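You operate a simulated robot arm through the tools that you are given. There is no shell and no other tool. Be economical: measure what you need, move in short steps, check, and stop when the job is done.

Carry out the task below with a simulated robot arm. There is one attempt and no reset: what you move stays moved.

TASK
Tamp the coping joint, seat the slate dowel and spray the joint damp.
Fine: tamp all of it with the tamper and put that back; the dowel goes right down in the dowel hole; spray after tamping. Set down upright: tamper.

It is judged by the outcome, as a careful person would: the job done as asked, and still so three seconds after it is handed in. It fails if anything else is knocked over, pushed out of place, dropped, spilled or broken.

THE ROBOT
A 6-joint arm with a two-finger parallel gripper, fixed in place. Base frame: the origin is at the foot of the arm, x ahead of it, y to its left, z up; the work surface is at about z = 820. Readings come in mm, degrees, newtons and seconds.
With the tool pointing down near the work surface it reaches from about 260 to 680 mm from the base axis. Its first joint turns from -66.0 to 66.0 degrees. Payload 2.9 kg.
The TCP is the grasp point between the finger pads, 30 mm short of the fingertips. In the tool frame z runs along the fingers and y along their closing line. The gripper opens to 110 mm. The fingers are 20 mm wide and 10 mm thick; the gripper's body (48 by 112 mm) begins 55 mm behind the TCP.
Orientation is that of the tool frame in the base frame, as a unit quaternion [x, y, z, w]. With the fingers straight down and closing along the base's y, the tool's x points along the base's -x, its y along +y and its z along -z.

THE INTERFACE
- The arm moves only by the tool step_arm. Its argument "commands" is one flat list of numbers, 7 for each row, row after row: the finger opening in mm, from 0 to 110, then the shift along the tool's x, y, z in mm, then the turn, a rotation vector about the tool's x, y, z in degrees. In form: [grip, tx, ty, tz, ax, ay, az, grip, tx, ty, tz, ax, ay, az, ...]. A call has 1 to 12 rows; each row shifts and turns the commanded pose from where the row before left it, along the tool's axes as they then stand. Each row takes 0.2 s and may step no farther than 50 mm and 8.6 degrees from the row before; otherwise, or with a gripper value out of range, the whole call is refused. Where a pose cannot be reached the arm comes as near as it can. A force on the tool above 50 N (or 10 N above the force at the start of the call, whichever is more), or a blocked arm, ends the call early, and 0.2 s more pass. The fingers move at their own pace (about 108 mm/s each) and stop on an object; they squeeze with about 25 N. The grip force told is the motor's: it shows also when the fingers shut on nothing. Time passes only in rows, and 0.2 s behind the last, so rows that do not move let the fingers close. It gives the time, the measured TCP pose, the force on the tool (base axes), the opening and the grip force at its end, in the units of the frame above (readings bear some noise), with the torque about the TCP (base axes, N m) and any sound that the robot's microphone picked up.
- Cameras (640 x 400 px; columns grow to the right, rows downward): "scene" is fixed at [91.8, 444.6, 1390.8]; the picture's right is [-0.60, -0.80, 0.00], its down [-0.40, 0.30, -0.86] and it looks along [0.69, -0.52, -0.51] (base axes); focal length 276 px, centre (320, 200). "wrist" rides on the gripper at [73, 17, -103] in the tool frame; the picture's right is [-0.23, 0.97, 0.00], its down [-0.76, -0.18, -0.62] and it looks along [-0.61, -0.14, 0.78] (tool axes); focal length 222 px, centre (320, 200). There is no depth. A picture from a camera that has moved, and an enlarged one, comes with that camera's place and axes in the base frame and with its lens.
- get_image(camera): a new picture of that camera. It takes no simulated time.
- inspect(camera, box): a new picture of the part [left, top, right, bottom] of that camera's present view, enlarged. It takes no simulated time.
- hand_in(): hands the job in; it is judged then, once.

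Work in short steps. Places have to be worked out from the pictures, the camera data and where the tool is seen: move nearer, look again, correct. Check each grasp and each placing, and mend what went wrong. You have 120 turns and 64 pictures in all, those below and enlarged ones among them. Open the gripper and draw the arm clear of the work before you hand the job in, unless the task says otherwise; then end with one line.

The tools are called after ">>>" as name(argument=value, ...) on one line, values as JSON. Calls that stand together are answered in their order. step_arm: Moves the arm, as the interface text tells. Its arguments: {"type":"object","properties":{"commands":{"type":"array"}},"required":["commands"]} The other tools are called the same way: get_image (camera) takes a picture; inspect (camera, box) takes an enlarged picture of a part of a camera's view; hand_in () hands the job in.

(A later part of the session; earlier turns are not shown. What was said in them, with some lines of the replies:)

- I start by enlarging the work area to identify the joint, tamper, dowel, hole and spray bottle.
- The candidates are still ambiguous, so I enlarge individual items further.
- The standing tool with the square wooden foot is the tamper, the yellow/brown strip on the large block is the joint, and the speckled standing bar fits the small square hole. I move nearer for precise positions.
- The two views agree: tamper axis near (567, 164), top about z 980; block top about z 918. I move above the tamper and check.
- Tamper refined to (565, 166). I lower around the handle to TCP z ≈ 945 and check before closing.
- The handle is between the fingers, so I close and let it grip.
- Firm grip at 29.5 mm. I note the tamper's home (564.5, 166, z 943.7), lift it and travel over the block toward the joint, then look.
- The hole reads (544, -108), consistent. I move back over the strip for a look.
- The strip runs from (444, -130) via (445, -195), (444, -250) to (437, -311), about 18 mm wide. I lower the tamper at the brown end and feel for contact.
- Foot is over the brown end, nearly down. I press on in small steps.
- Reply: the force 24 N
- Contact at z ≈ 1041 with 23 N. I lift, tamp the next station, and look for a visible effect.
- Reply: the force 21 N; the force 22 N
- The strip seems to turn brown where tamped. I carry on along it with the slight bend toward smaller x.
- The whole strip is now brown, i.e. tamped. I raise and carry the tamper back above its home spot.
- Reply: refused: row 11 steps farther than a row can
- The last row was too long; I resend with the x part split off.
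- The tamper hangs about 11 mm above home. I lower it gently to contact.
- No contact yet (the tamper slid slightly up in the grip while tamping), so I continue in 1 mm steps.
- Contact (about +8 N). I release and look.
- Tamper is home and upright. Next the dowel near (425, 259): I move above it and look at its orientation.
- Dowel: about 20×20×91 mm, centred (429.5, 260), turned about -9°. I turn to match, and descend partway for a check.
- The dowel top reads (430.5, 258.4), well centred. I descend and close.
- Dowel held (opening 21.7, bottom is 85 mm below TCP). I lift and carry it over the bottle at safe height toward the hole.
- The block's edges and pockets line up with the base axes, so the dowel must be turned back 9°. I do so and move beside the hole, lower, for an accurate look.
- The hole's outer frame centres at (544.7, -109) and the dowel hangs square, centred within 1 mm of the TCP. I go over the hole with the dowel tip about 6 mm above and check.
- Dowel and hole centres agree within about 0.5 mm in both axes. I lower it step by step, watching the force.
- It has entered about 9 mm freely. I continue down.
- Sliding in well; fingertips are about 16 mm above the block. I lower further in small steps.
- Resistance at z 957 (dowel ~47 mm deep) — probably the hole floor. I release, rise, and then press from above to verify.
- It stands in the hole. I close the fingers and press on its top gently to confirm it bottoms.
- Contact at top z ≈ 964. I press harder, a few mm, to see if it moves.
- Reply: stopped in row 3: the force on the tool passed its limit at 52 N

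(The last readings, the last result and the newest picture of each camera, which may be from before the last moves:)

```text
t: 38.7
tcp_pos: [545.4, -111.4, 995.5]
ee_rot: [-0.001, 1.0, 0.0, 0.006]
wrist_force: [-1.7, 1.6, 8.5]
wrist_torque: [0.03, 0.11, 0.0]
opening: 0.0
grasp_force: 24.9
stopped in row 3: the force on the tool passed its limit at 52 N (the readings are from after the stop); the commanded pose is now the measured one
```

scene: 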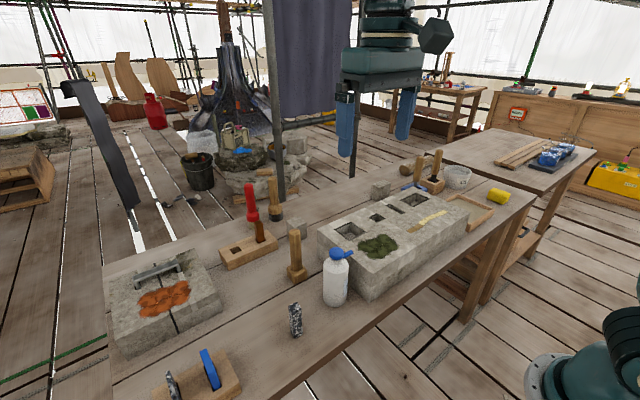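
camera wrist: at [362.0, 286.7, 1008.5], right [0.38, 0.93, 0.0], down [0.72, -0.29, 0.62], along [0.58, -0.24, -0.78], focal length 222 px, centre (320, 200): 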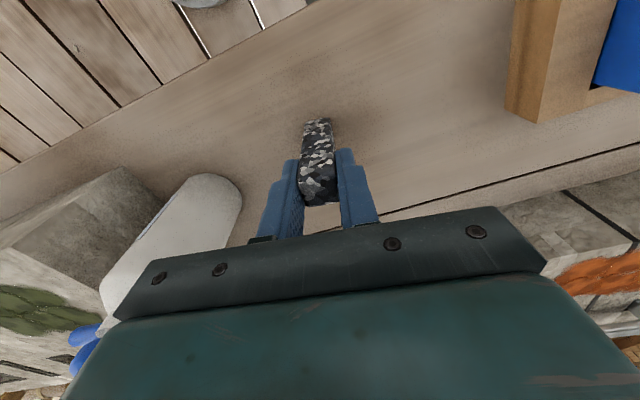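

Over 50 N with no further descent: the dowel is on the hole floor. I rise and turn to the bottle for a close look.

>>> step_arm(commands=[0, 0, 0, -35, 0, 0, 0, 0, 0, 0, -45, 0, 0, 0, 0, 0, 0, -45, 0, 0, 0, 60, 25, 40, 0, 0, 0, 0, 90, 25, 40, 0, 0, 0, 0, 110, 25, 40, 0, 0, 0, 0, 110, 25, 40, 0, 0, 0, 0, 110, 10, 45, 0, 0, 0, 0, 110, 0, 42, 0, 0, 0, 0])

>>> get_image(camera="wrist")

>>> inspect(camera="scene", box=[300, 200, 440, 320])

```text
t: 40.7
tcp_pos: [433.1, 137.2, 1117.8]
ee_rot: [-0.001, 1.0, -0.002, 0.006]
wrist_force: [-0.4, 0.4, 0.8]
wrist_torque: [-0.01, 0.0, -0.03]
opening: 109.8
grasp_force: 0.0
```

```text
25 pictures are left
camera wrist: at [359.5, 154.7, 1219.8], right [0.23, 0.97, 0.0], down [0.75, -0.18, 0.63], along [0.62, -0.14, -0.77], focal length 222 px, centre (320, 200)
```

wrist: 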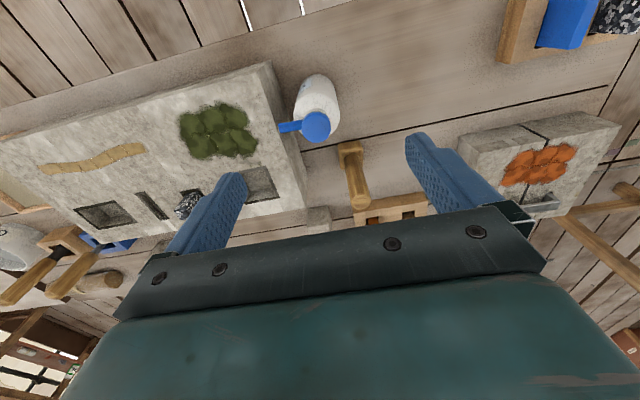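

```text
3.33 times, centred on (370, 260) of scene
camera zoom: at [91.8, 444.5, 1390.7], right [-0.6, -0.8, 0.0], down [-0.4, 0.3, -0.86], along [0.69, -0.52, -0.51], focal length 918 px, centre (153, 0)
```

zoom: 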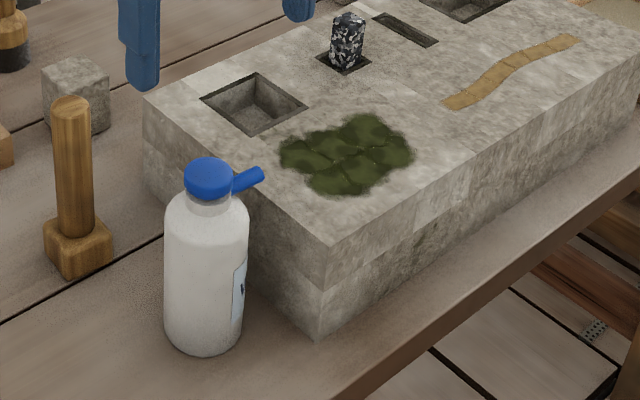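

The bottle stands at (445, 132), ~59 mm body, cap top z ≈ 984, nozzle pointing -y. The fingers must close along x to avoid the nozzle, so I correct the tiny tilt and turn the tool 90° about its axis above the bottle.

>>> step_arm(commands=[100, -12, -5, 0, -0.2, 0.7, 0, 100, 0, 0, 0, 0, 0, 8.5, 100, 0, 0, 0, 0, 0, 8.5, 100, 0, 0, 0, 0, 0, 8.5, 100, 0, 0, 0, 0, 0, 8.5, 100, 0, 0, 0, 0, 0, 8.5, 100, 0, 0, 0, 0, 0, 8.5, 100, 0, 0, 0, 0, 0, 8.5, 100, 0, 0, 0, 0, 0, 8.5, 100, 0, 0, 0, 0, 0, 8.5, 100, 0, 0, 0, 0, 0, 8.5, 100, 0, 0, 0, 0, 0, 5])

>>> get_image(camera="wrist")

```text
t: 43.3
tcp_pos: [444.6, 130.7, 1118.4]
ee_rot: [0.708, 0.706, 0.0, -0.001]
wrist_force: [0.5, -0.5, 0.2]
wrist_torque: [0.05, 0.01, 0.02]
opening: 99.7
grasp_force: 0.1
```

```text
23 pictures are left
camera wrist: at [462.8, 204.4, 1221.2], right [0.97, -0.23, 0.0], down [-0.18, -0.76, 0.62], along [-0.14, -0.61, -0.78], focal length 222 px, centre (320, 200)
```

wrist: 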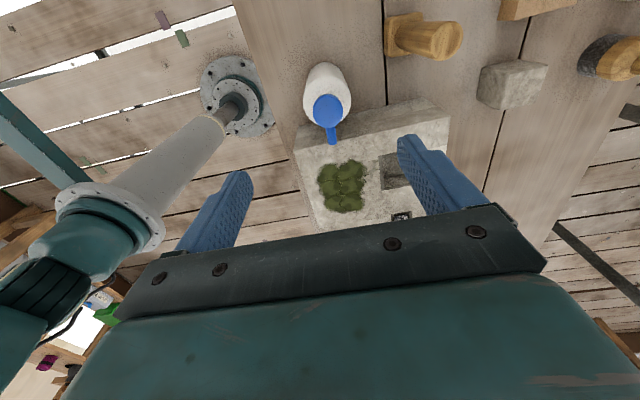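

The estimates suggest x closer to 452, y 134. I shift and lower to just above the cap, then measure again.

>>> step_arm(commands=[100, 3, 7, 38, 0, 0, 0, 100, 0, 0, 40, 0, 0, 0, 100, 0, 0, 0, 0, 0, 0])

>>> get_image(camera="wrist")

>>> inspect(camera="scene", box=[280, 190, 420, 320])

```text
t: 44.1
tcp_pos: [451.1, 135.9, 1039.9]
ee_rot: [0.707, 0.707, 0.0, -0.001]
wrist_force: [-0.3, 0.7, 1.0]
wrist_torque: [0.0, -0.03, 0.05]
opening: 100.0
grasp_force: 0.1
```

```text
22 pictures are left
camera wrist: at [468.7, 207.4, 1143.1], right [0.97, -0.23, 0.0], down [-0.18, -0.76, 0.62], along [-0.14, -0.61, -0.78], focal length 222 px, centre (320, 200)
```

wrist: 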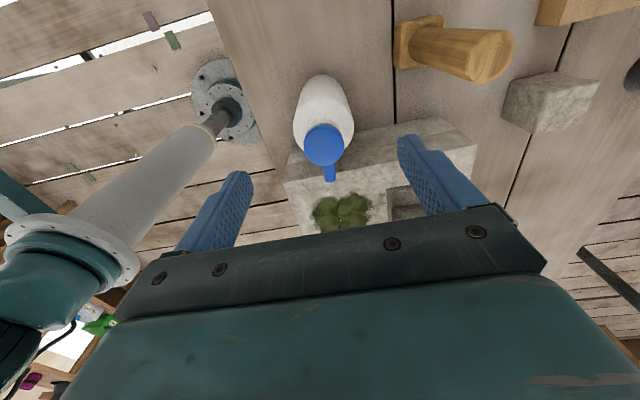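

```text
3.08 times, centred on (350, 255) of scene
camera zoom: at [91.9, 444.6, 1390.8], right [-0.6, -0.8, 0.0], down [-0.4, 0.3, -0.86], along [0.69, -0.52, -0.51], focal length 848 px, centre (228, 31)
```

zoom: 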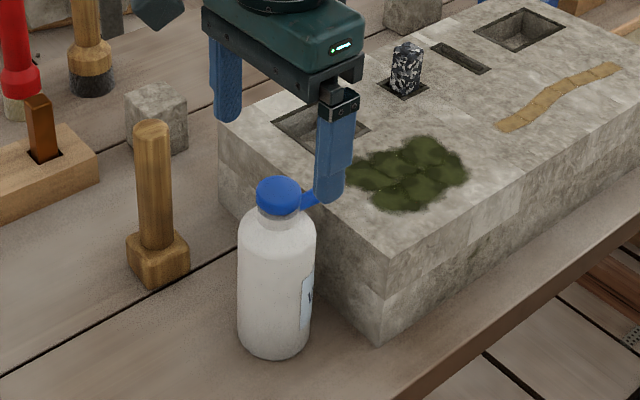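

The bottle axis reads about (455, 134). I centre there and descend around it with fingers well open, to TCP z ≈ 938.

>>> step_arm(commands=[100, -2, 4, 35, 0, 0, 0, 100, 0, 0, 35, 0, 0, 0, 100, 0, 0, 20, 0, 0, 0, 100, 0, 0, 12, 0, 0, 0])

>>> get_image(camera="wrist")

>>> inspect(camera="scene", box=[280, 190, 420, 320])

```text
t: 45.1
tcp_pos: [455.8, 131.9, 937.0]
ee_rot: [0.707, 0.707, 0.0, -0.002]
wrist_force: [-0.3, 0.4, 0.9]
wrist_torque: [-0.01, -0.01, 0.01]
opening: 99.8
grasp_force: 0.0
```

```text
20 pictures are left
camera wrist: at [472.6, 205.2, 1041.1], right [0.97, -0.23, 0.0], down [-0.18, -0.76, 0.62], along [-0.14, -0.61, -0.78], focal length 222 px, centre (320, 200)
```

wrist: 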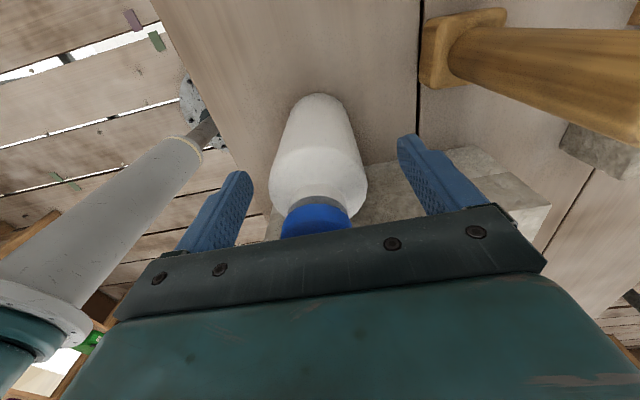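

```text
3.08 times, centred on (350, 255) of scene
camera zoom: at [91.9, 444.6, 1390.8], right [-0.6, -0.8, 0.0], down [-0.4, 0.3, -0.86], along [0.69, -0.52, -0.51], focal length 848 px, centre (228, 31)
```

zoom: 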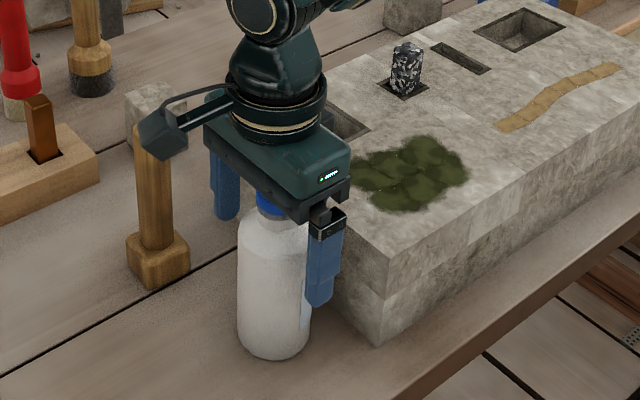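

The bottle is centred between the fingers. I close in stages.

>>> step_arm(commands=[70, 0, 0, 0, 0, 0, 0, 62, 0, 0, 0, 0, 0, 0, 54, 0, 0, 0, 0, 0, 0, 54, 0, 0, 0, 0, 0, 0])

```text
t: 46.1
tcp_pos: [456.2, 133.4, 937.7]
ee_rot: [0.707, 0.707, 0.0, -0.001]
wrist_force: [-0.7, 0.1, 0.1]
wrist_torque: [-0.03, 0.01, 0.02]
opening: 59.2
grasp_force: 24.9
```

Gripped at 59 mm with 25 N. I lift a little and check the weight and hold.

>>> step_arm(commands=[50, 0, 0, -5, 0, 0, 0, 50, 0, 0, -30, 0, 0, 0, 50, 0, 0, -40, 0, 0, 0, 50, 0, 0, -40, 0, 0, 0, 50, 0, 0, 0, 0, 0, 0])

>>> inspect(camera="scene", box=[280, 130, 460, 290])

```text
t: 47.3
tcp_pos: [456.9, 133.8, 1054.5]
ee_rot: [0.707, 0.707, 0.0, -0.002]
wrist_force: [0.3, 0.5, -3.4]
wrist_torque: [0.01, -0.03, -0.05]
opening: 59.3
grasp_force: 25.5
```

```text
2.50 times, centred on (370, 210) of scene
camera zoom: at [91.9, 444.6, 1390.7], right [-0.6, -0.8, 0.0], down [-0.4, 0.3, -0.86], along [0.69, -0.52, -0.51], focal length 689 px, centre (195, 175)
```

zoom: 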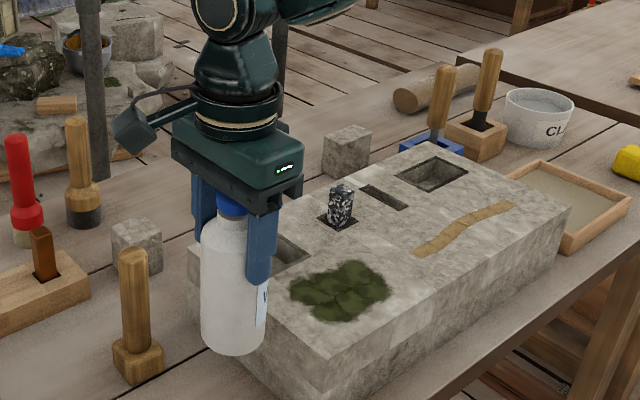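

The bottle is held securely. Next I carry it over the block toward the joint's near end and tilt it about the finger line so the nozzle points down toward -y.

>>> step_arm(commands=[50, 0, 0, -31, 0, 0, 0, 50, -40, -3, 0, 0, 0, 0, 50, -40, -3, 0, 0, 0, 0, 50, -41, -3, 0, 0, 0, 0, 50, -41, -3, 0, 0, 0, 0, 50, 0, 0, 0, 0, 7.86, 0, 50, 0, 0, 0, 0, 7.86, 0, 50, 0, 0, 0, 0, 7.86, 0, 50, 0, 0, 0, 0, 7.86, 0, 50, 0, 0, 0, 0, 7.86, 0, 50, 0, 0, 0, 0, 7.86, 0, 50, 0, 0, 0, 0, 7.86, 0])

>>> get_image(camera="scene")

>>> get_image(camera="wrist")

```text
t: 49.9
tcp_pos: [433.6, -14.2, 1064.6]
ee_rot: [0.629, 0.625, 0.328, -0.325]
wrist_force: [0.3, 0.1, -3.6]
wrist_torque: [-0.16, 0.01, 0.02]
opening: 59.0
grasp_force: 25.4
out of reach, approached as far as the arm can: row 12
```

```text
17 pictures are left
```

scene: 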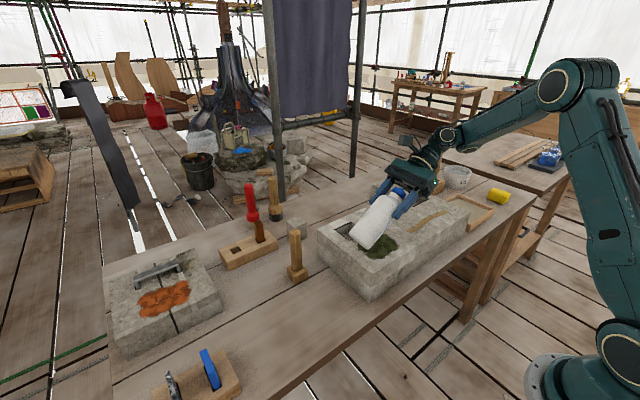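

```text
16 pictures are left
camera wrist: at [450.5, -56.3, 1183.2], right [0.97, -0.13, -0.18], down [-0.18, -0.95, -0.27], along [-0.14, 0.29, -0.95], focal length 222 px, centre (320, 200)
```

wrist: 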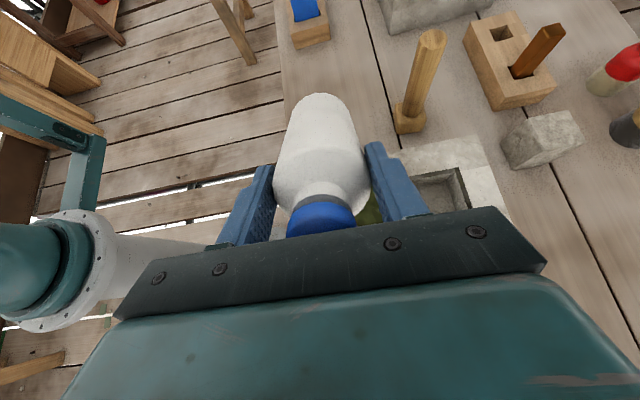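

The tilt of 55° is (just) reached and nothing has been disturbed. I bring it down in small steps toward the aim point and see where it goes.

>>> step_arm(commands=[50, -10, 0, 3, 0, 0, 0, 50, -10, 0, 3, 0, 0, 0])

```text
t: 50.5
tcp_pos: [434.2, -20.6, 1044.9]
ee_rot: [0.627, 0.627, 0.327, -0.328]
wrist_force: [-0.6, 0.4, -3.4]
wrist_torque: [-0.12, -0.01, 0.02]
opening: 59.1
grasp_force: 25.1
```

The commands now act from the reached pose. I go to the aiming pose for the near end and command a full squeeze, listening for a sound.

>>> step_arm(commands=[50, -14.7, 10, 1.7, 0, 0, 0, 50, 0, 0, 0, 0, 0, 0, 20, 0, 0, 0, 0, 0, 0, 0, 0, 0, 0, 0, 0, 0, 0, 0, 0, 0, 0, 0, 0])

>>> inspect(camera="scene", box=[330, 140, 490, 260])

```text
t: 51.7
tcp_pos: [444.6, -26.9, 1031.2]
ee_rot: [0.627, 0.627, 0.326, -0.328]
wrist_force: [-0.4, 0.2, -3.5]
wrist_torque: [-0.16, 0.02, -0.02]
opening: 58.9
grasp_force: 25.3
```

```text
3.33 times, centred on (410, 200) of scene
camera zoom: at [91.9, 444.6, 1390.7], right [-0.6, -0.8, 0.0], down [-0.4, 0.3, -0.86], along [0.69, -0.52, -0.51], focal length 918 px, centre (20, 200)
```

zoom: 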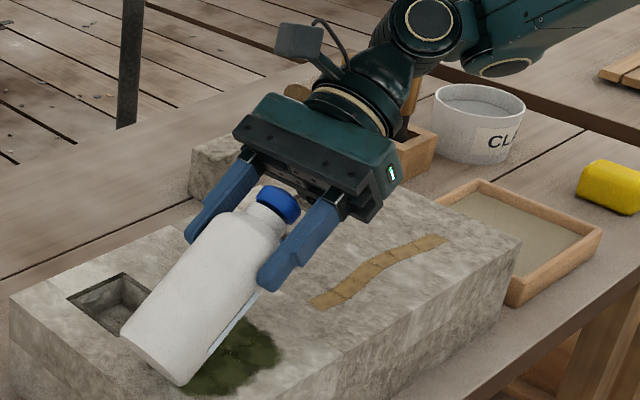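

No sound and no visible damp yet. I sweep half-way along the joint and look for any effect.

>>> step_arm(commands=[0, -11.5, 0, -16.4, 0, 0, 0, 0, -11.5, 0, -16.4, 0, 0, 0, 0, -11.5, 0, -16.4, 0, 0, 0, 0, -11.5, 0, -16.4, 0, 0, 0])

>>> get_image(camera="scene")

```text
t: 52.7
tcp_pos: [425.6, -84.2, 1008.2]
ee_rot: [0.628, 0.627, 0.327, -0.325]
wrist_force: [3.7, 1.1, 6.3]
wrist_torque: [0.81, -0.26, -0.27]
opening: 58.9
grasp_force: 24.7
out of reach, approached as far as the arm can: row 2, 3, 4
```

```text
14 pictures are left
```

scene: 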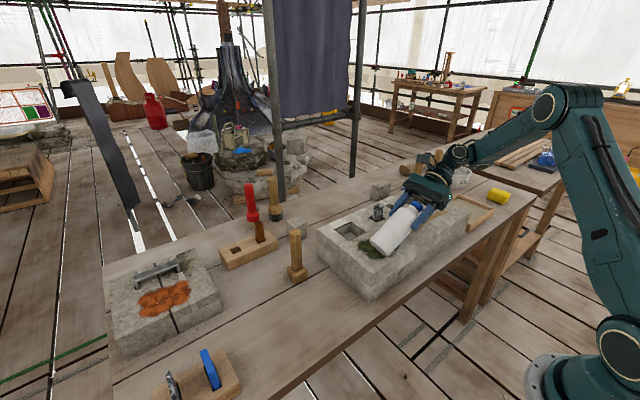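

Out of reach that way, and the bottle brushed the block lightly; I lift clear at once and stand the bottle upright again.

>>> step_arm(commands=[0, 24.6, 0, -17.2, 0, 0, 0, 0, 24.6, 0, -17.2, 0, 0, 0, 0, 24.6, 0, -17.2, 0, 0, 0, 0, 0, 0, 0, 0, -8, 0, 0, 0, 0, 0, 0, -8, 0, 0, 0, 0, 0, 0, -8, 0, 0, 0, 0, 0, 0, -8, 0, 0, 0, 0, 0, 0, -8, 0, 0, 0, 0, 0, 0, -8, 0, 0, 0, 0, 0, 0, -7, 0])

>>> get_image(camera="scene")

```text
t: 54.9
tcp_pos: [400.8, -47.9, 1055.1]
ee_rot: [0.707, 0.708, 0.0, -0.001]
wrist_force: [0.8, -0.3, -3.2]
wrist_torque: [-0.01, 0.0, -0.02]
opening: 58.8
grasp_force: 25.2
out of reach, approached as far as the arm can: row 1, 2, 3
```

```text
13 pictures are left
```

scene: 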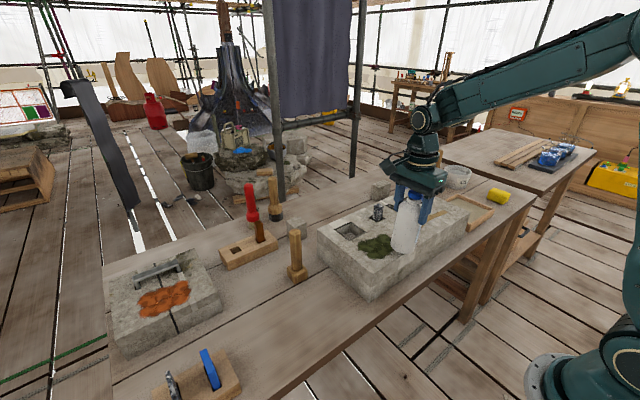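

All upright again, nothing disturbed. I raise and turn the bottle a further 90° so the nozzle faces the robot (-x); tilting in the radial plane should be reachable.

>>> step_arm(commands=[0, 0, 20, -45, 0, 0, 0, 0, 0, 20, -20, 0, 0, 8.2, 0, 0, 0, 0, 0, 0, 8.2, 0, 0, 0, 0, 0, 0, 8.2, 0, 0, 0, 0, 0, 0, 8.2, 0, 0, 0, 0, 0, 0, 8.2, 0, 0, 0, 0, 0, 0, 8.2, 0, 0, 0, 0, 0, 0, 8.2, 0, 0, 0, 0, 0, 0, 8.2, 0, 0, 0, 0, 0, 0, 8.2, 0, 0, 0, 0, 0, 0, 8.2, 0, 0, 0, 0, 0, 0, 8, 0])

```text
refused: commands must be a list of 7 to 84 entries
```

I miscounted the rows; I resend it properly.

>>> step_arm(commands=[0, 0, 20, -45, 0, 0, 0, 0, 0, 20, -20, 0, 0, 8.2, 0, 0, 0, 0, 0, 0, 8.2, 0, 0, 0, 0, 0, 0, 8.2, 0, 0, 0, 0, 0, 0, 8.2, 0, 0, 0, 0, 0, 0, 8.2, 0, 0, 0, 0, 0, 0, 8.2, 0, 0, 0, 0, 0, 0, 8.2, 0, 0, 0, 0, 0, 0, 8.2, 0, 0, 0, 0, 0, 0, 8.2, 0, 0, 0, 0, 0, 0, 8.2, 0, 0, 0, 0, 0, 0, 8])

```text
t: 57.5
tcp_pos: [440.6, -49.5, 1120.1]
ee_rot: [1.0, 0.001, -0.001, 0.003]
wrist_force: [0.7, 0.4, -3.6]
wrist_torque: [-0.01, -0.01, 0.04]
opening: 58.5
grasp_force: 25.4
```

That yaw is reachable (nozzle now toward -x). I move to the far side of the joint's near end and tilt 70° so the nozzle points steeply down at the strip.

>>> step_arm(commands=[0, 25, 30, 0, 0, 0, 0, 0, 25, 30, 0, 0, 0, 0, 0, 25, 30, 0, 0, 0, 0, 0, 0, 0, 0, 0, 8.5, 0, 0, 0, 0, 0, 0, 8.5, 0, 0, 0, 0, 0, 0, 8.5, 0, 0, 0, 0, 0, 0, 8.5, 0, 0, 0, 0, 0, 0, 8.5, 0, 0, 0, 0, 0, 0, 8.5, 0, 0, 0, 0, 0, 0, 8.5, 0, 0, 0, 0, 0, 0, 8.5, 0])

>>> get_image(camera="scene")

```text
t: 59.9
tcp_pos: [514.3, -138.9, 1119.6]
ee_rot: [0.829, -0.001, 0.559, -0.001]
wrist_force: [0.1, -0.4, -3.3]
wrist_torque: [-0.01, 0.15, -0.01]
opening: 58.6
grasp_force: 24.9
```

```text
12 pictures are left
```

scene: 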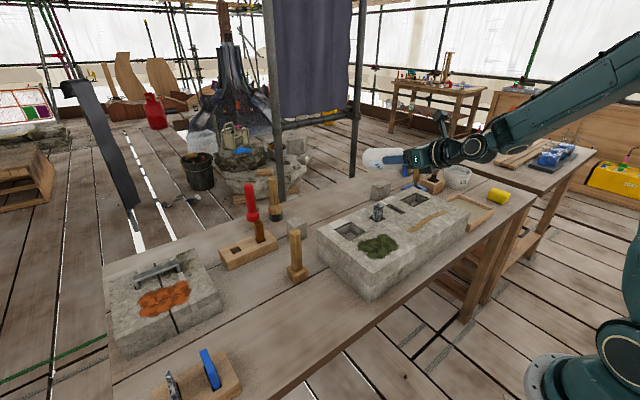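

The pose is reachable. I lower so the nozzle sits about 90 mm above the near end, aimed at x ≈ 444, y ≈ -139.

>>> step_arm(commands=[0, -25.4, 0, 12.8, 0, 0, 0, 0, -25.4, 0, 12.8, 0, 0, 0, 0, -25.4, 0, 12.8, 0, 0, 0, 0, 0, 0, 0, 0, 0, 0, 0, 0, 0, 0, 0, 0, 0])

>>> inspect(camera="scene", box=[340, 130, 500, 250])

```text
t: 61.1
tcp_pos: [523.4, -138.1, 1034.4]
ee_rot: [0.829, 0.0, 0.559, -0.001]
wrist_force: [0.1, 0.0, -2.5]
wrist_torque: [-0.04, 0.15, -0.02]
opening: 58.9
grasp_force: 24.5
```

```text
3.33 times, centred on (420, 190) of scene
camera zoom: at [91.9, 444.5, 1390.8], right [-0.6, -0.8, 0.0], down [-0.4, 0.3, -0.86], along [0.69, -0.52, -0.51], focal length 918 px, centre (-13, 233)
```

zoom: 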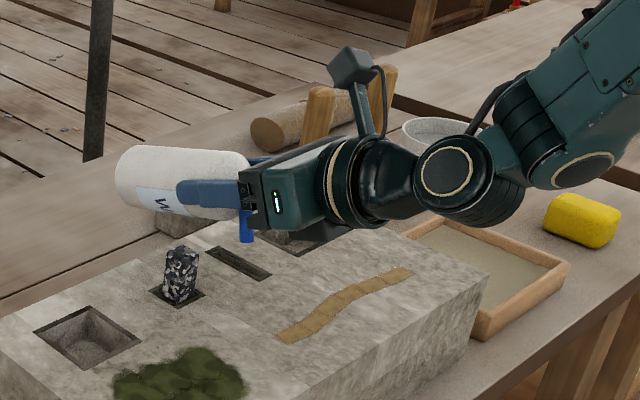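

The nozzle points down but nothing has sprayed; my picture puts its tip at about (497, -138, 985), so it aims behind the strip. I shift along the joint to y ≈ -190 (clear of the dowel), forward 25 mm, and lower for closer range.

>>> step_arm(commands=[0, 0, 26, 0, 0, 0, 0, 0, 0, 26, 0, 0, 0, 0, 0, -9.4, 0, -23.2, 0, 0, 0, 0, -13.9, 0, 5.6, 0, 0, 0, 0, -9.3, 0, 3.7, 0, 0, 0, 0, 0, 0, 0, 0, 0, 0])

>>> inspect(camera="scene", box=[340, 130, 500, 250])

```text
t: 62.5
tcp_pos: [497.0, -191.0, 1010.0]
ee_rot: [0.829, 0.0, 0.559, -0.001]
wrist_force: [0.2, 0.3, -3.8]
wrist_torque: [-0.02, 0.16, 0.02]
opening: 58.7
grasp_force: 25.4
```

```text
3.33 times, centred on (420, 190) of scene
camera zoom: at [91.9, 444.5, 1390.8], right [-0.6, -0.8, 0.0], down [-0.4, 0.3, -0.86], along [0.69, -0.52, -0.51], focal length 918 px, centre (-13, 233)
```

zoom: 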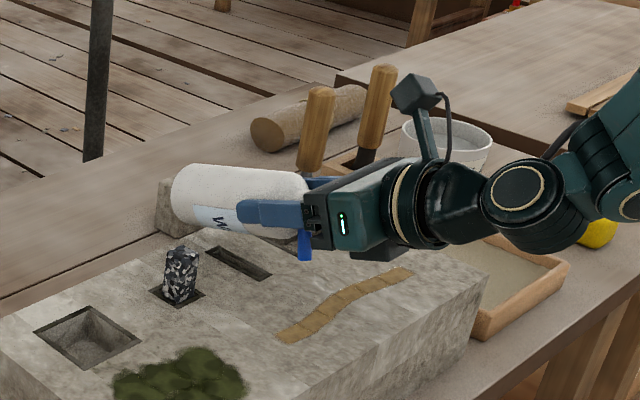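

Tip now reads (472, -191, 959), about 40 mm up and aiming at x ≈ 456. I move another 12 mm toward the strip and try easing and re-squeezing the grip slightly (staying below the bottle's width).

>>> step_arm(commands=[0, -4.5, 0, -11.1, 0, 0, 0, 56, 0, 0, 0, 0, 0, 0, 56, 0, 0, 0, 0, 0, 0])

>>> step_arm(commands=[0, 0, 0, 0, 0, 0, 0, 0, 0, 0, 0, 0, 0, 0, 0, 0, 0, 0, 0, 0, 0, 0, 0, 0, 0, 0, 0, 0])

>>> inspect(camera="scene", box=[380, 170, 460, 230])

```text
t: 63.3
tcp_pos: [486.4, -191.9, 1010.0]
ee_rot: [0.83, 0.0, 0.558, -0.001]
wrist_force: [-0.1, 0.1, -2.8]
wrist_torque: [0.03, 0.13, 0.02]
opening: 58.7
grasp_force: 25.3
```

```text
t: 64.3
tcp_pos: [484.5, -190.4, 1009.1]
ee_rot: [0.83, 0.0, 0.558, -0.002]
wrist_force: [0.8, -0.2, -3.1]
wrist_torque: [0.01, 0.14, -0.05]
opening: 58.9
grasp_force: 25.3
```

```text
6.67 times, centred on (420, 200) of scene
camera zoom: at [91.9, 444.5, 1390.8], right [-0.6, -0.8, 0.0], down [-0.4, 0.3, -0.86], along [0.69, -0.52, -0.51], focal length 1837 px, centre (-347, 200)
```

zoom: 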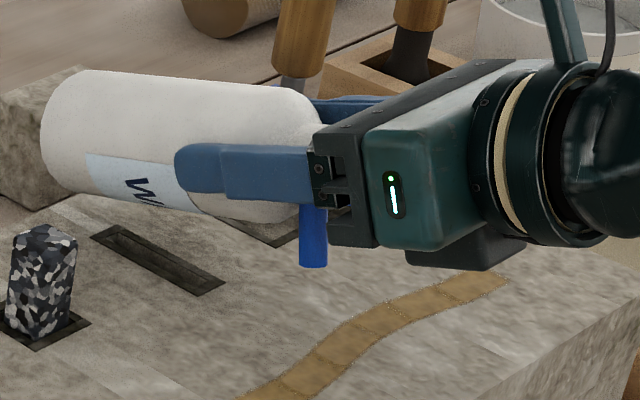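

The tip (459, -190, 958) now aims right at the strip, with no visible effect yet. I sweep slowly along the joint to its far end and then check the colour.

>>> step_arm(commands=[0, 0, 12, 0, 0, 0, 0, 0, 0, 12, 0, 0, 0, 0, 0, 0, 12, 0, 0, 0, 0, 0, 0, 12, 0, 0, 0, 0, 0, 0, 12, 0, 0, 0, 0, 0, -0.8, 12, -1.8, 0, 0, 0, 0, -0.8, 12, -1.8, 0, 0, 0, 0, -0.8, 12, -1.8, 0, 0, 0, 0, 0, 12, 0, 0, 0, 0])

>>> inspect(camera="scene", box=[380, 150, 500, 240])

```text
t: 66.3
tcp_pos: [479.6, -298.7, 1009.7]
ee_rot: [0.83, -0.001, 0.558, 0.0]
wrist_force: [-0.8, 0.2, -3.9]
wrist_torque: [-0.02, 0.19, -0.01]
opening: 58.6
grasp_force: 24.4
```

```text
4.44 times, centred on (440, 195) of scene
camera zoom: at [91.9, 444.5, 1390.8], right [-0.6, -0.8, 0.0], down [-0.4, 0.3, -0.86], along [0.69, -0.52, -0.51], focal length 1225 px, centre (-213, 222)
```

zoom: 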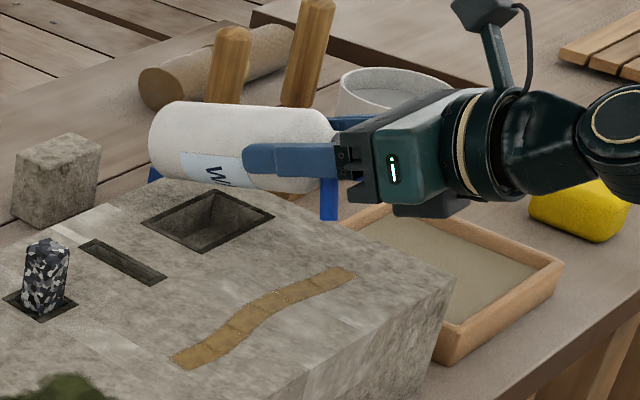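

Still dry and no sound. The range might be too short, so I back off 60 mm along the nozzle's line and sweep back at about 100 mm distance.

>>> step_arm(commands=[0, 30, 0, 0, 0, 0, 0, 0, 30, 0, 0, 0, 0, 0, 0, 0, -15, 0, 0, 0, 0, 0, 0.4, -15, 1, 0, 0, 0, 0, 0.4, -15, 1, 0, 0, 0, 0, 0.4, -15, 1, 0, 0, 0, 0, 0.4, -15, 1, 0, 0, 0, 0, 0, -15, 0, 0, 0, 0, 0, 0, -15, 0, 0, 0, 0, 0, 0, -15, 0, 0, 0, 0, 0, 0, -15, 0, 0, 0, 0, 0, 0, -15, 0, 0, 0, 0])

>>> inspect(camera="scene", box=[360, 150, 480, 240])

```text
t: 68.9
tcp_pos: [507.5, -148.4, 1065.8]
ee_rot: [0.829, 0.0, 0.559, -0.001]
wrist_force: [0.0, 0.3, -3.3]
wrist_torque: [-0.01, 0.15, 0.04]
opening: 58.9
grasp_force: 24.8
```

```text
4.44 times, centred on (420, 195) of scene
camera zoom: at [91.9, 444.5, 1390.7], right [-0.6, -0.8, 0.0], down [-0.4, 0.3, -0.86], along [0.69, -0.52, -0.51], focal length 1225 px, centre (-124, 222)
```

zoom: 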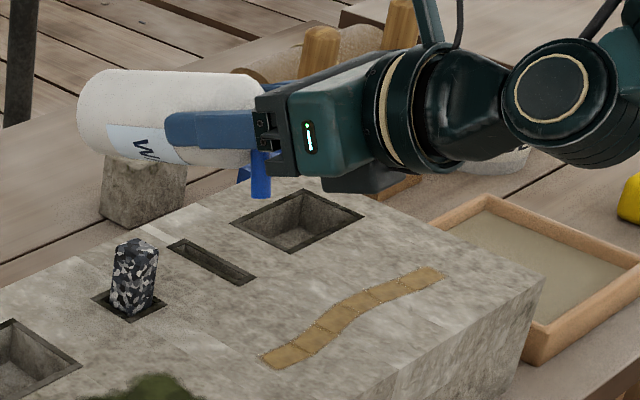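

Still dry, so holding and aiming alone doesn't trigger it; the blue head probably has to be pressed down like a pump. I stand the bottle up again and take it back to its spot, nozzle along the joint, to test that.

>>> step_arm(commands=[0, 25.5, 0, -10.3, 0, 0, 0, 0, 25.5, 0, -10.3, 0, 0, 0, 0, 0, 0, 0, 0, -8.5, 0, 0, 0, 0, 0, 0, -8.5, 0, 0, 0, 0, 0, 0, -8.5, 0, 0, 0, 0, 0, 0, -8.5, 0, 0, 0, 0, 0, 0, -8.5, 0, 0, 0, 0, 0, 0, -8.5, 0, 0, 0, 0, 0, 0, -8.5, 0, 0, 0, 0, 0, 0, -8.5, 0])

>>> step_arm(commands=[0, 0, 0, -10, 0, 0, -8.2, 0, 0, 0, -10, 0, 0, -8.2, 0, 0, 0, 0, 0, 0, -8.2, 0, 0, 0, 0, 0, 0, -8.2, 0, 0, 0, 0, 0, 0, -8.2, 0, 0, 0, 0, 0, 0, -8.2, 0, 0, 0, 0, 0, 0, -8.2, 0, 0, 0, 0, 0, 0, -8.2, 0, 0, 0, 0, 0, 0, -8.2, 0, 0, 0, 0, 0, 0, -8.2, 0, 0, 0, 0, 0, 0, -8])

```text
t: 71.1
tcp_pos: [505.3, -148.6, 1121.5]
ee_rot: [1.0, -0.001, -0.002, -0.001]
wrist_force: [0.4, -0.7, -2.5]
wrist_torque: [0.0, -0.01, 0.02]
opening: 58.7
grasp_force: 25.1
```

```text
t: 73.5
tcp_pos: [505.7, -149.0, 1141.2]
ee_rot: [0.706, 0.708, 0.0, -0.002]
wrist_force: [1.1, -0.2, -3.9]
wrist_torque: [-0.02, 0.0, 0.02]
opening: 58.7
grasp_force: 25.3
```

Upright and reoriented. I carry it back over its original spot.

>>> step_arm(commands=[0, 47, -8.3, 0, 0, 0, 0, 0, 47, -8.3, 0, 0, 0, 0, 0, 47, -8.3, 0, 0, 0, 0, 0, 47, -8.3, 0, 0, 0, 0, 0, 47, -8.3, 0, 0, 0, 0, 0, 47, -8.3, 0, 0, 0, 0, 0, 0, 0, 45, 0, 0, 0, 0, 0, 0, 45, 0, 0, 0, 0, 0, 0, 45, 0, 0, 0, 0, 0, 0, 45, 0, 0, 0, 0, 0, 0, 15, 0, 0, 0])

>>> step_arm(commands=[0, 0, 0, 3, 0, 0, 0, 0, 0, 0, 3, 0, 0, 0, 0, 0, 0, 1.5, 0, 0, 0])

```text
t: 75.9
tcp_pos: [456.2, 132.7, 944.4]
ee_rot: [0.707, 0.707, 0.0, -0.001]
wrist_force: [-0.1, -0.2, -3.4]
wrist_torque: [-0.02, 0.02, 0.01]
opening: 59.0
grasp_force: 24.8
```

```text
t: 76.7
tcp_pos: [455.9, 133.7, 941.8]
ee_rot: [0.707, 0.707, 0.002, 0.0]
wrist_force: [-4.0, 4.5, 22.2]
wrist_torque: [-0.03, 0.41, -0.08]
opening: 59.0
grasp_force: 24.8
```

It is standing on the bench. I ease off, release and rise above the head, then look.

>>> step_arm(commands=[0, 0, 0, -2.5, 0, 0, 0, 75, 0, 0, 0, 0, 0, 0, 95, 0, 0, 0, 0, 0, 0, 100, 0, 0, -40, 0, 0, 0, 100, 0, 0, -45, 0, 0, 0, 100, 0, 0, -30, 0, 0, 0])

>>> inspect(camera="wrist", box=[240, 60, 420, 220])

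```text
t: 78.1
tcp_pos: [456.0, 131.6, 1055.1]
ee_rot: [0.707, 0.707, 0.001, -0.001]
wrist_force: [-0.4, -0.2, -0.2]
wrist_torque: [-0.03, 0.03, -0.01]
opening: 100.0
grasp_force: 0.1
```

```text
2.50 times, centred on (330, 140) of wrist
camera zoom: at [472.1, 204.7, 1159.4], right [0.97, -0.23, 0.0], down [-0.18, -0.76, 0.62], along [-0.14, -0.61, -0.78], focal length 555 px, centre (295, 350)
```

zoom: 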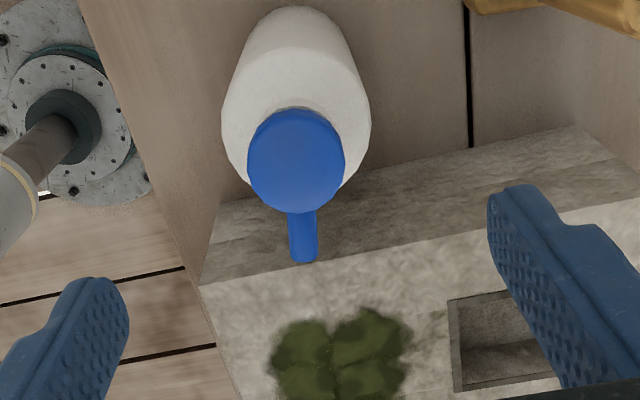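

The head is a flat blue disc like a pump button at about (458, 139). I close the fingers and press it gently, listening.

>>> step_arm(commands=[0, 7, 2, 0, 0, 0, 0, 0, 0, 0, 0, 0, 0, 0, 0, 0, 0, 0, 0, 0, 0, 0, 0, 0, 20, 0, 0, 0, 0, 0, 0, 15, 0, 0, 0, 0, 0, 0, 5, 0, 0, 0, 0, 0, 0, 3, 0, 0, 0, 0, 0, 0, 3, 0, 0, 0])

```text
t: 79.9
tcp_pos: [457.9, 140.0, 1009.4]
ee_rot: [0.706, 0.708, 0.0, -0.002]
wrist_force: [0.3, -0.1, 0.4]
wrist_torque: [0.01, 0.01, -0.02]
opening: 0.0
grasp_force: 25.1
```

No contact at z 1009 yet; I continue in 2 mm steps.

>>> step_arm(commands=[0, 0, 0, 2, 0, 0, 0, 0, 0, 0, 2, 0, 0, 0, 0, 0, 0, 2, 0, 0, 0, 0, 0, 0, 2, 0, 0, 0])

```text
t: 80.9
tcp_pos: [457.9, 140.5, 1001.4]
ee_rot: [0.707, 0.707, 0.0, -0.001]
wrist_force: [-0.3, -1.9, 1.8]
wrist_torque: [-0.04, 0.03, -0.01]
opening: 0.0
grasp_force: 24.8
```

Slight contact now; I press on.

>>> step_arm(commands=[0, 0, 0, 2, 0, 0, 0, 0, 0, 0, 2, 0, 0, 0])

```text
t: 81.5
tcp_pos: [458.8, 140.3, 998.4]
ee_rot: [0.707, 0.707, 0.0, -0.001]
wrist_force: [-1.4, 0.1, 4.7]
wrist_torque: [0.01, 0.04, -0.03]
opening: 0.0
grasp_force: 24.8
heard: click
```

A click — the head is a push-pump. I look at the joint to see whether the spray reached it from here.

>>> inspect(camera="scene", box=[320, 150, 500, 290])

```text
2.86 times, centred on (410, 220) of scene
camera zoom: at [91.8, 444.5, 1390.8], right [-0.6, -0.8, 0.0], down [-0.4, 0.3, -0.86], along [0.69, -0.52, -0.51], focal length 787 px, centre (63, 143)
```

zoom: 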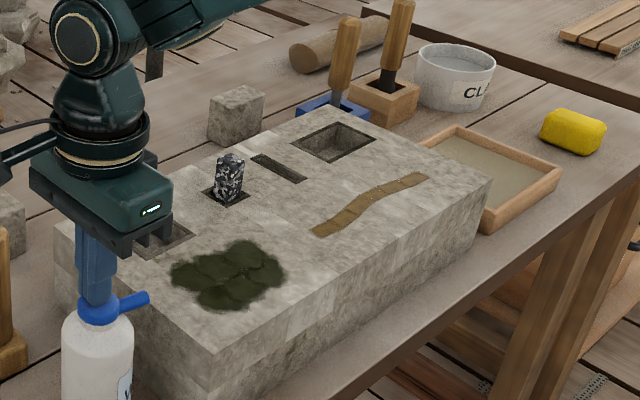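

The joint and moss look darker. I enlarge the strip to see how much is damp.

>>> inspect(camera="scene", box=[395, 185, 485, 245])

```text
6.67 times, centred on (440, 215) of scene
camera zoom: at [91.8, 444.5, 1390.8], right [-0.6, -0.8, 0.0], down [-0.4, 0.3, -0.86], along [0.69, -0.52, -0.51], focal length 1837 px, centre (-480, 100)
```

zoom: 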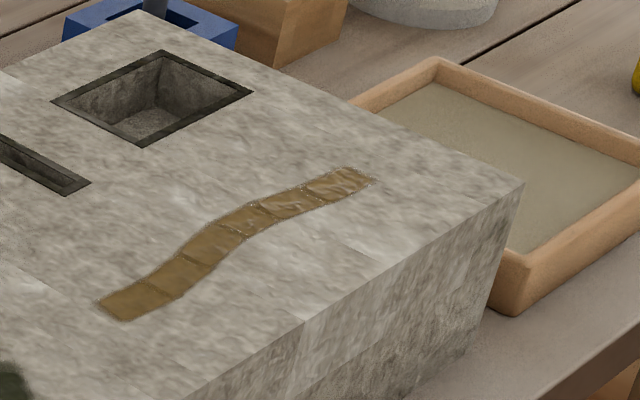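

The entire strip now shows a darker, glossy damp tone. I release the head and give one more light puff for evenness, then compare.

>>> step_arm(commands=[0, 0, 0, -6, 0, 0, 0, 0, 0, 0, -2, 0, 0, 0, 0, 0, 0, 4, 0, 0, 0, 0, 0, 0, 2, 0, 0, 0, 0, 0, 0, 2, 0, 0, 0])

>>> inspect(camera="scene", box=[395, 185, 485, 245])

```text
t: 82.7
tcp_pos: [458.1, 140.9, 998.9]
ee_rot: [0.707, 0.707, 0.001, -0.001]
wrist_force: [0.5, -1.2, 4.2]
wrist_torque: [0.0, -0.04, 0.02]
opening: 0.1
grasp_force: 25.2
heard: click
```

```text
6.67 times, centred on (440, 215) of scene
camera zoom: at [91.8, 444.5, 1390.8], right [-0.6, -0.8, 0.0], down [-0.4, 0.3, -0.86], along [0.69, -0.52, -0.51], focal length 1837 px, centre (-480, 100)
```

zoom: 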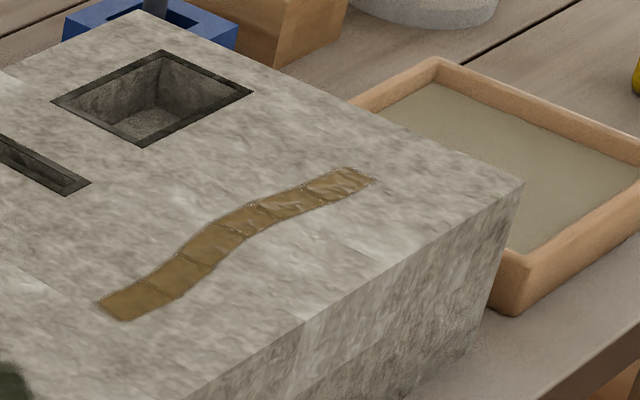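

No change from the first puff: the whole joint is uniformly damp. I rise, open the gripper and draw clear, then take a final look.

>>> step_arm(commands=[0, 0, 0, -20, 0, 0, 0, 0, 0, 0, -45, 0, 0, 0, 0, 0, 0, -45, 0, 0, 0, 60, 0, 0, -45, 0, 0, 0, 100, 0, -40, -30, 0, 0, 0, 100, 0, -40, 0, 0, 0, 0])

>>> get_image(camera="scene")

```text
t: 84.1
tcp_pos: [377.5, 140.4, 1182.6]
ee_rot: [0.707, 0.707, 0.0, -0.002]
wrist_force: [-0.3, -0.4, 0.1]
wrist_torque: [0.0, 0.02, -0.01]
opening: 100.0
grasp_force: 0.0
```

```text
2 pictures are left
```

scene: 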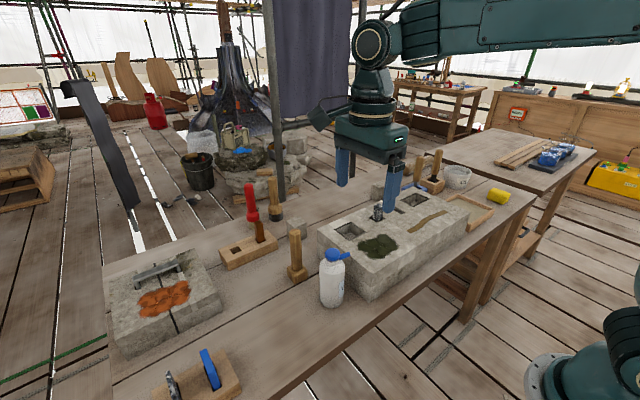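

Everything is in place: the tamper and bottle stand upright, the dowel is seated, the joint is tamped and damp, and the arm is clear. I hand the job in.

>>> hand_in()

```text
The job is handed in.
```

The coping joint is tamped along its full length and sprayed damp, the slate dowel is down on the floor of its hole, and the tamper and spray bottle are back standing upright; the bottle brushed the block once and the spray also wet the moss patch on it.
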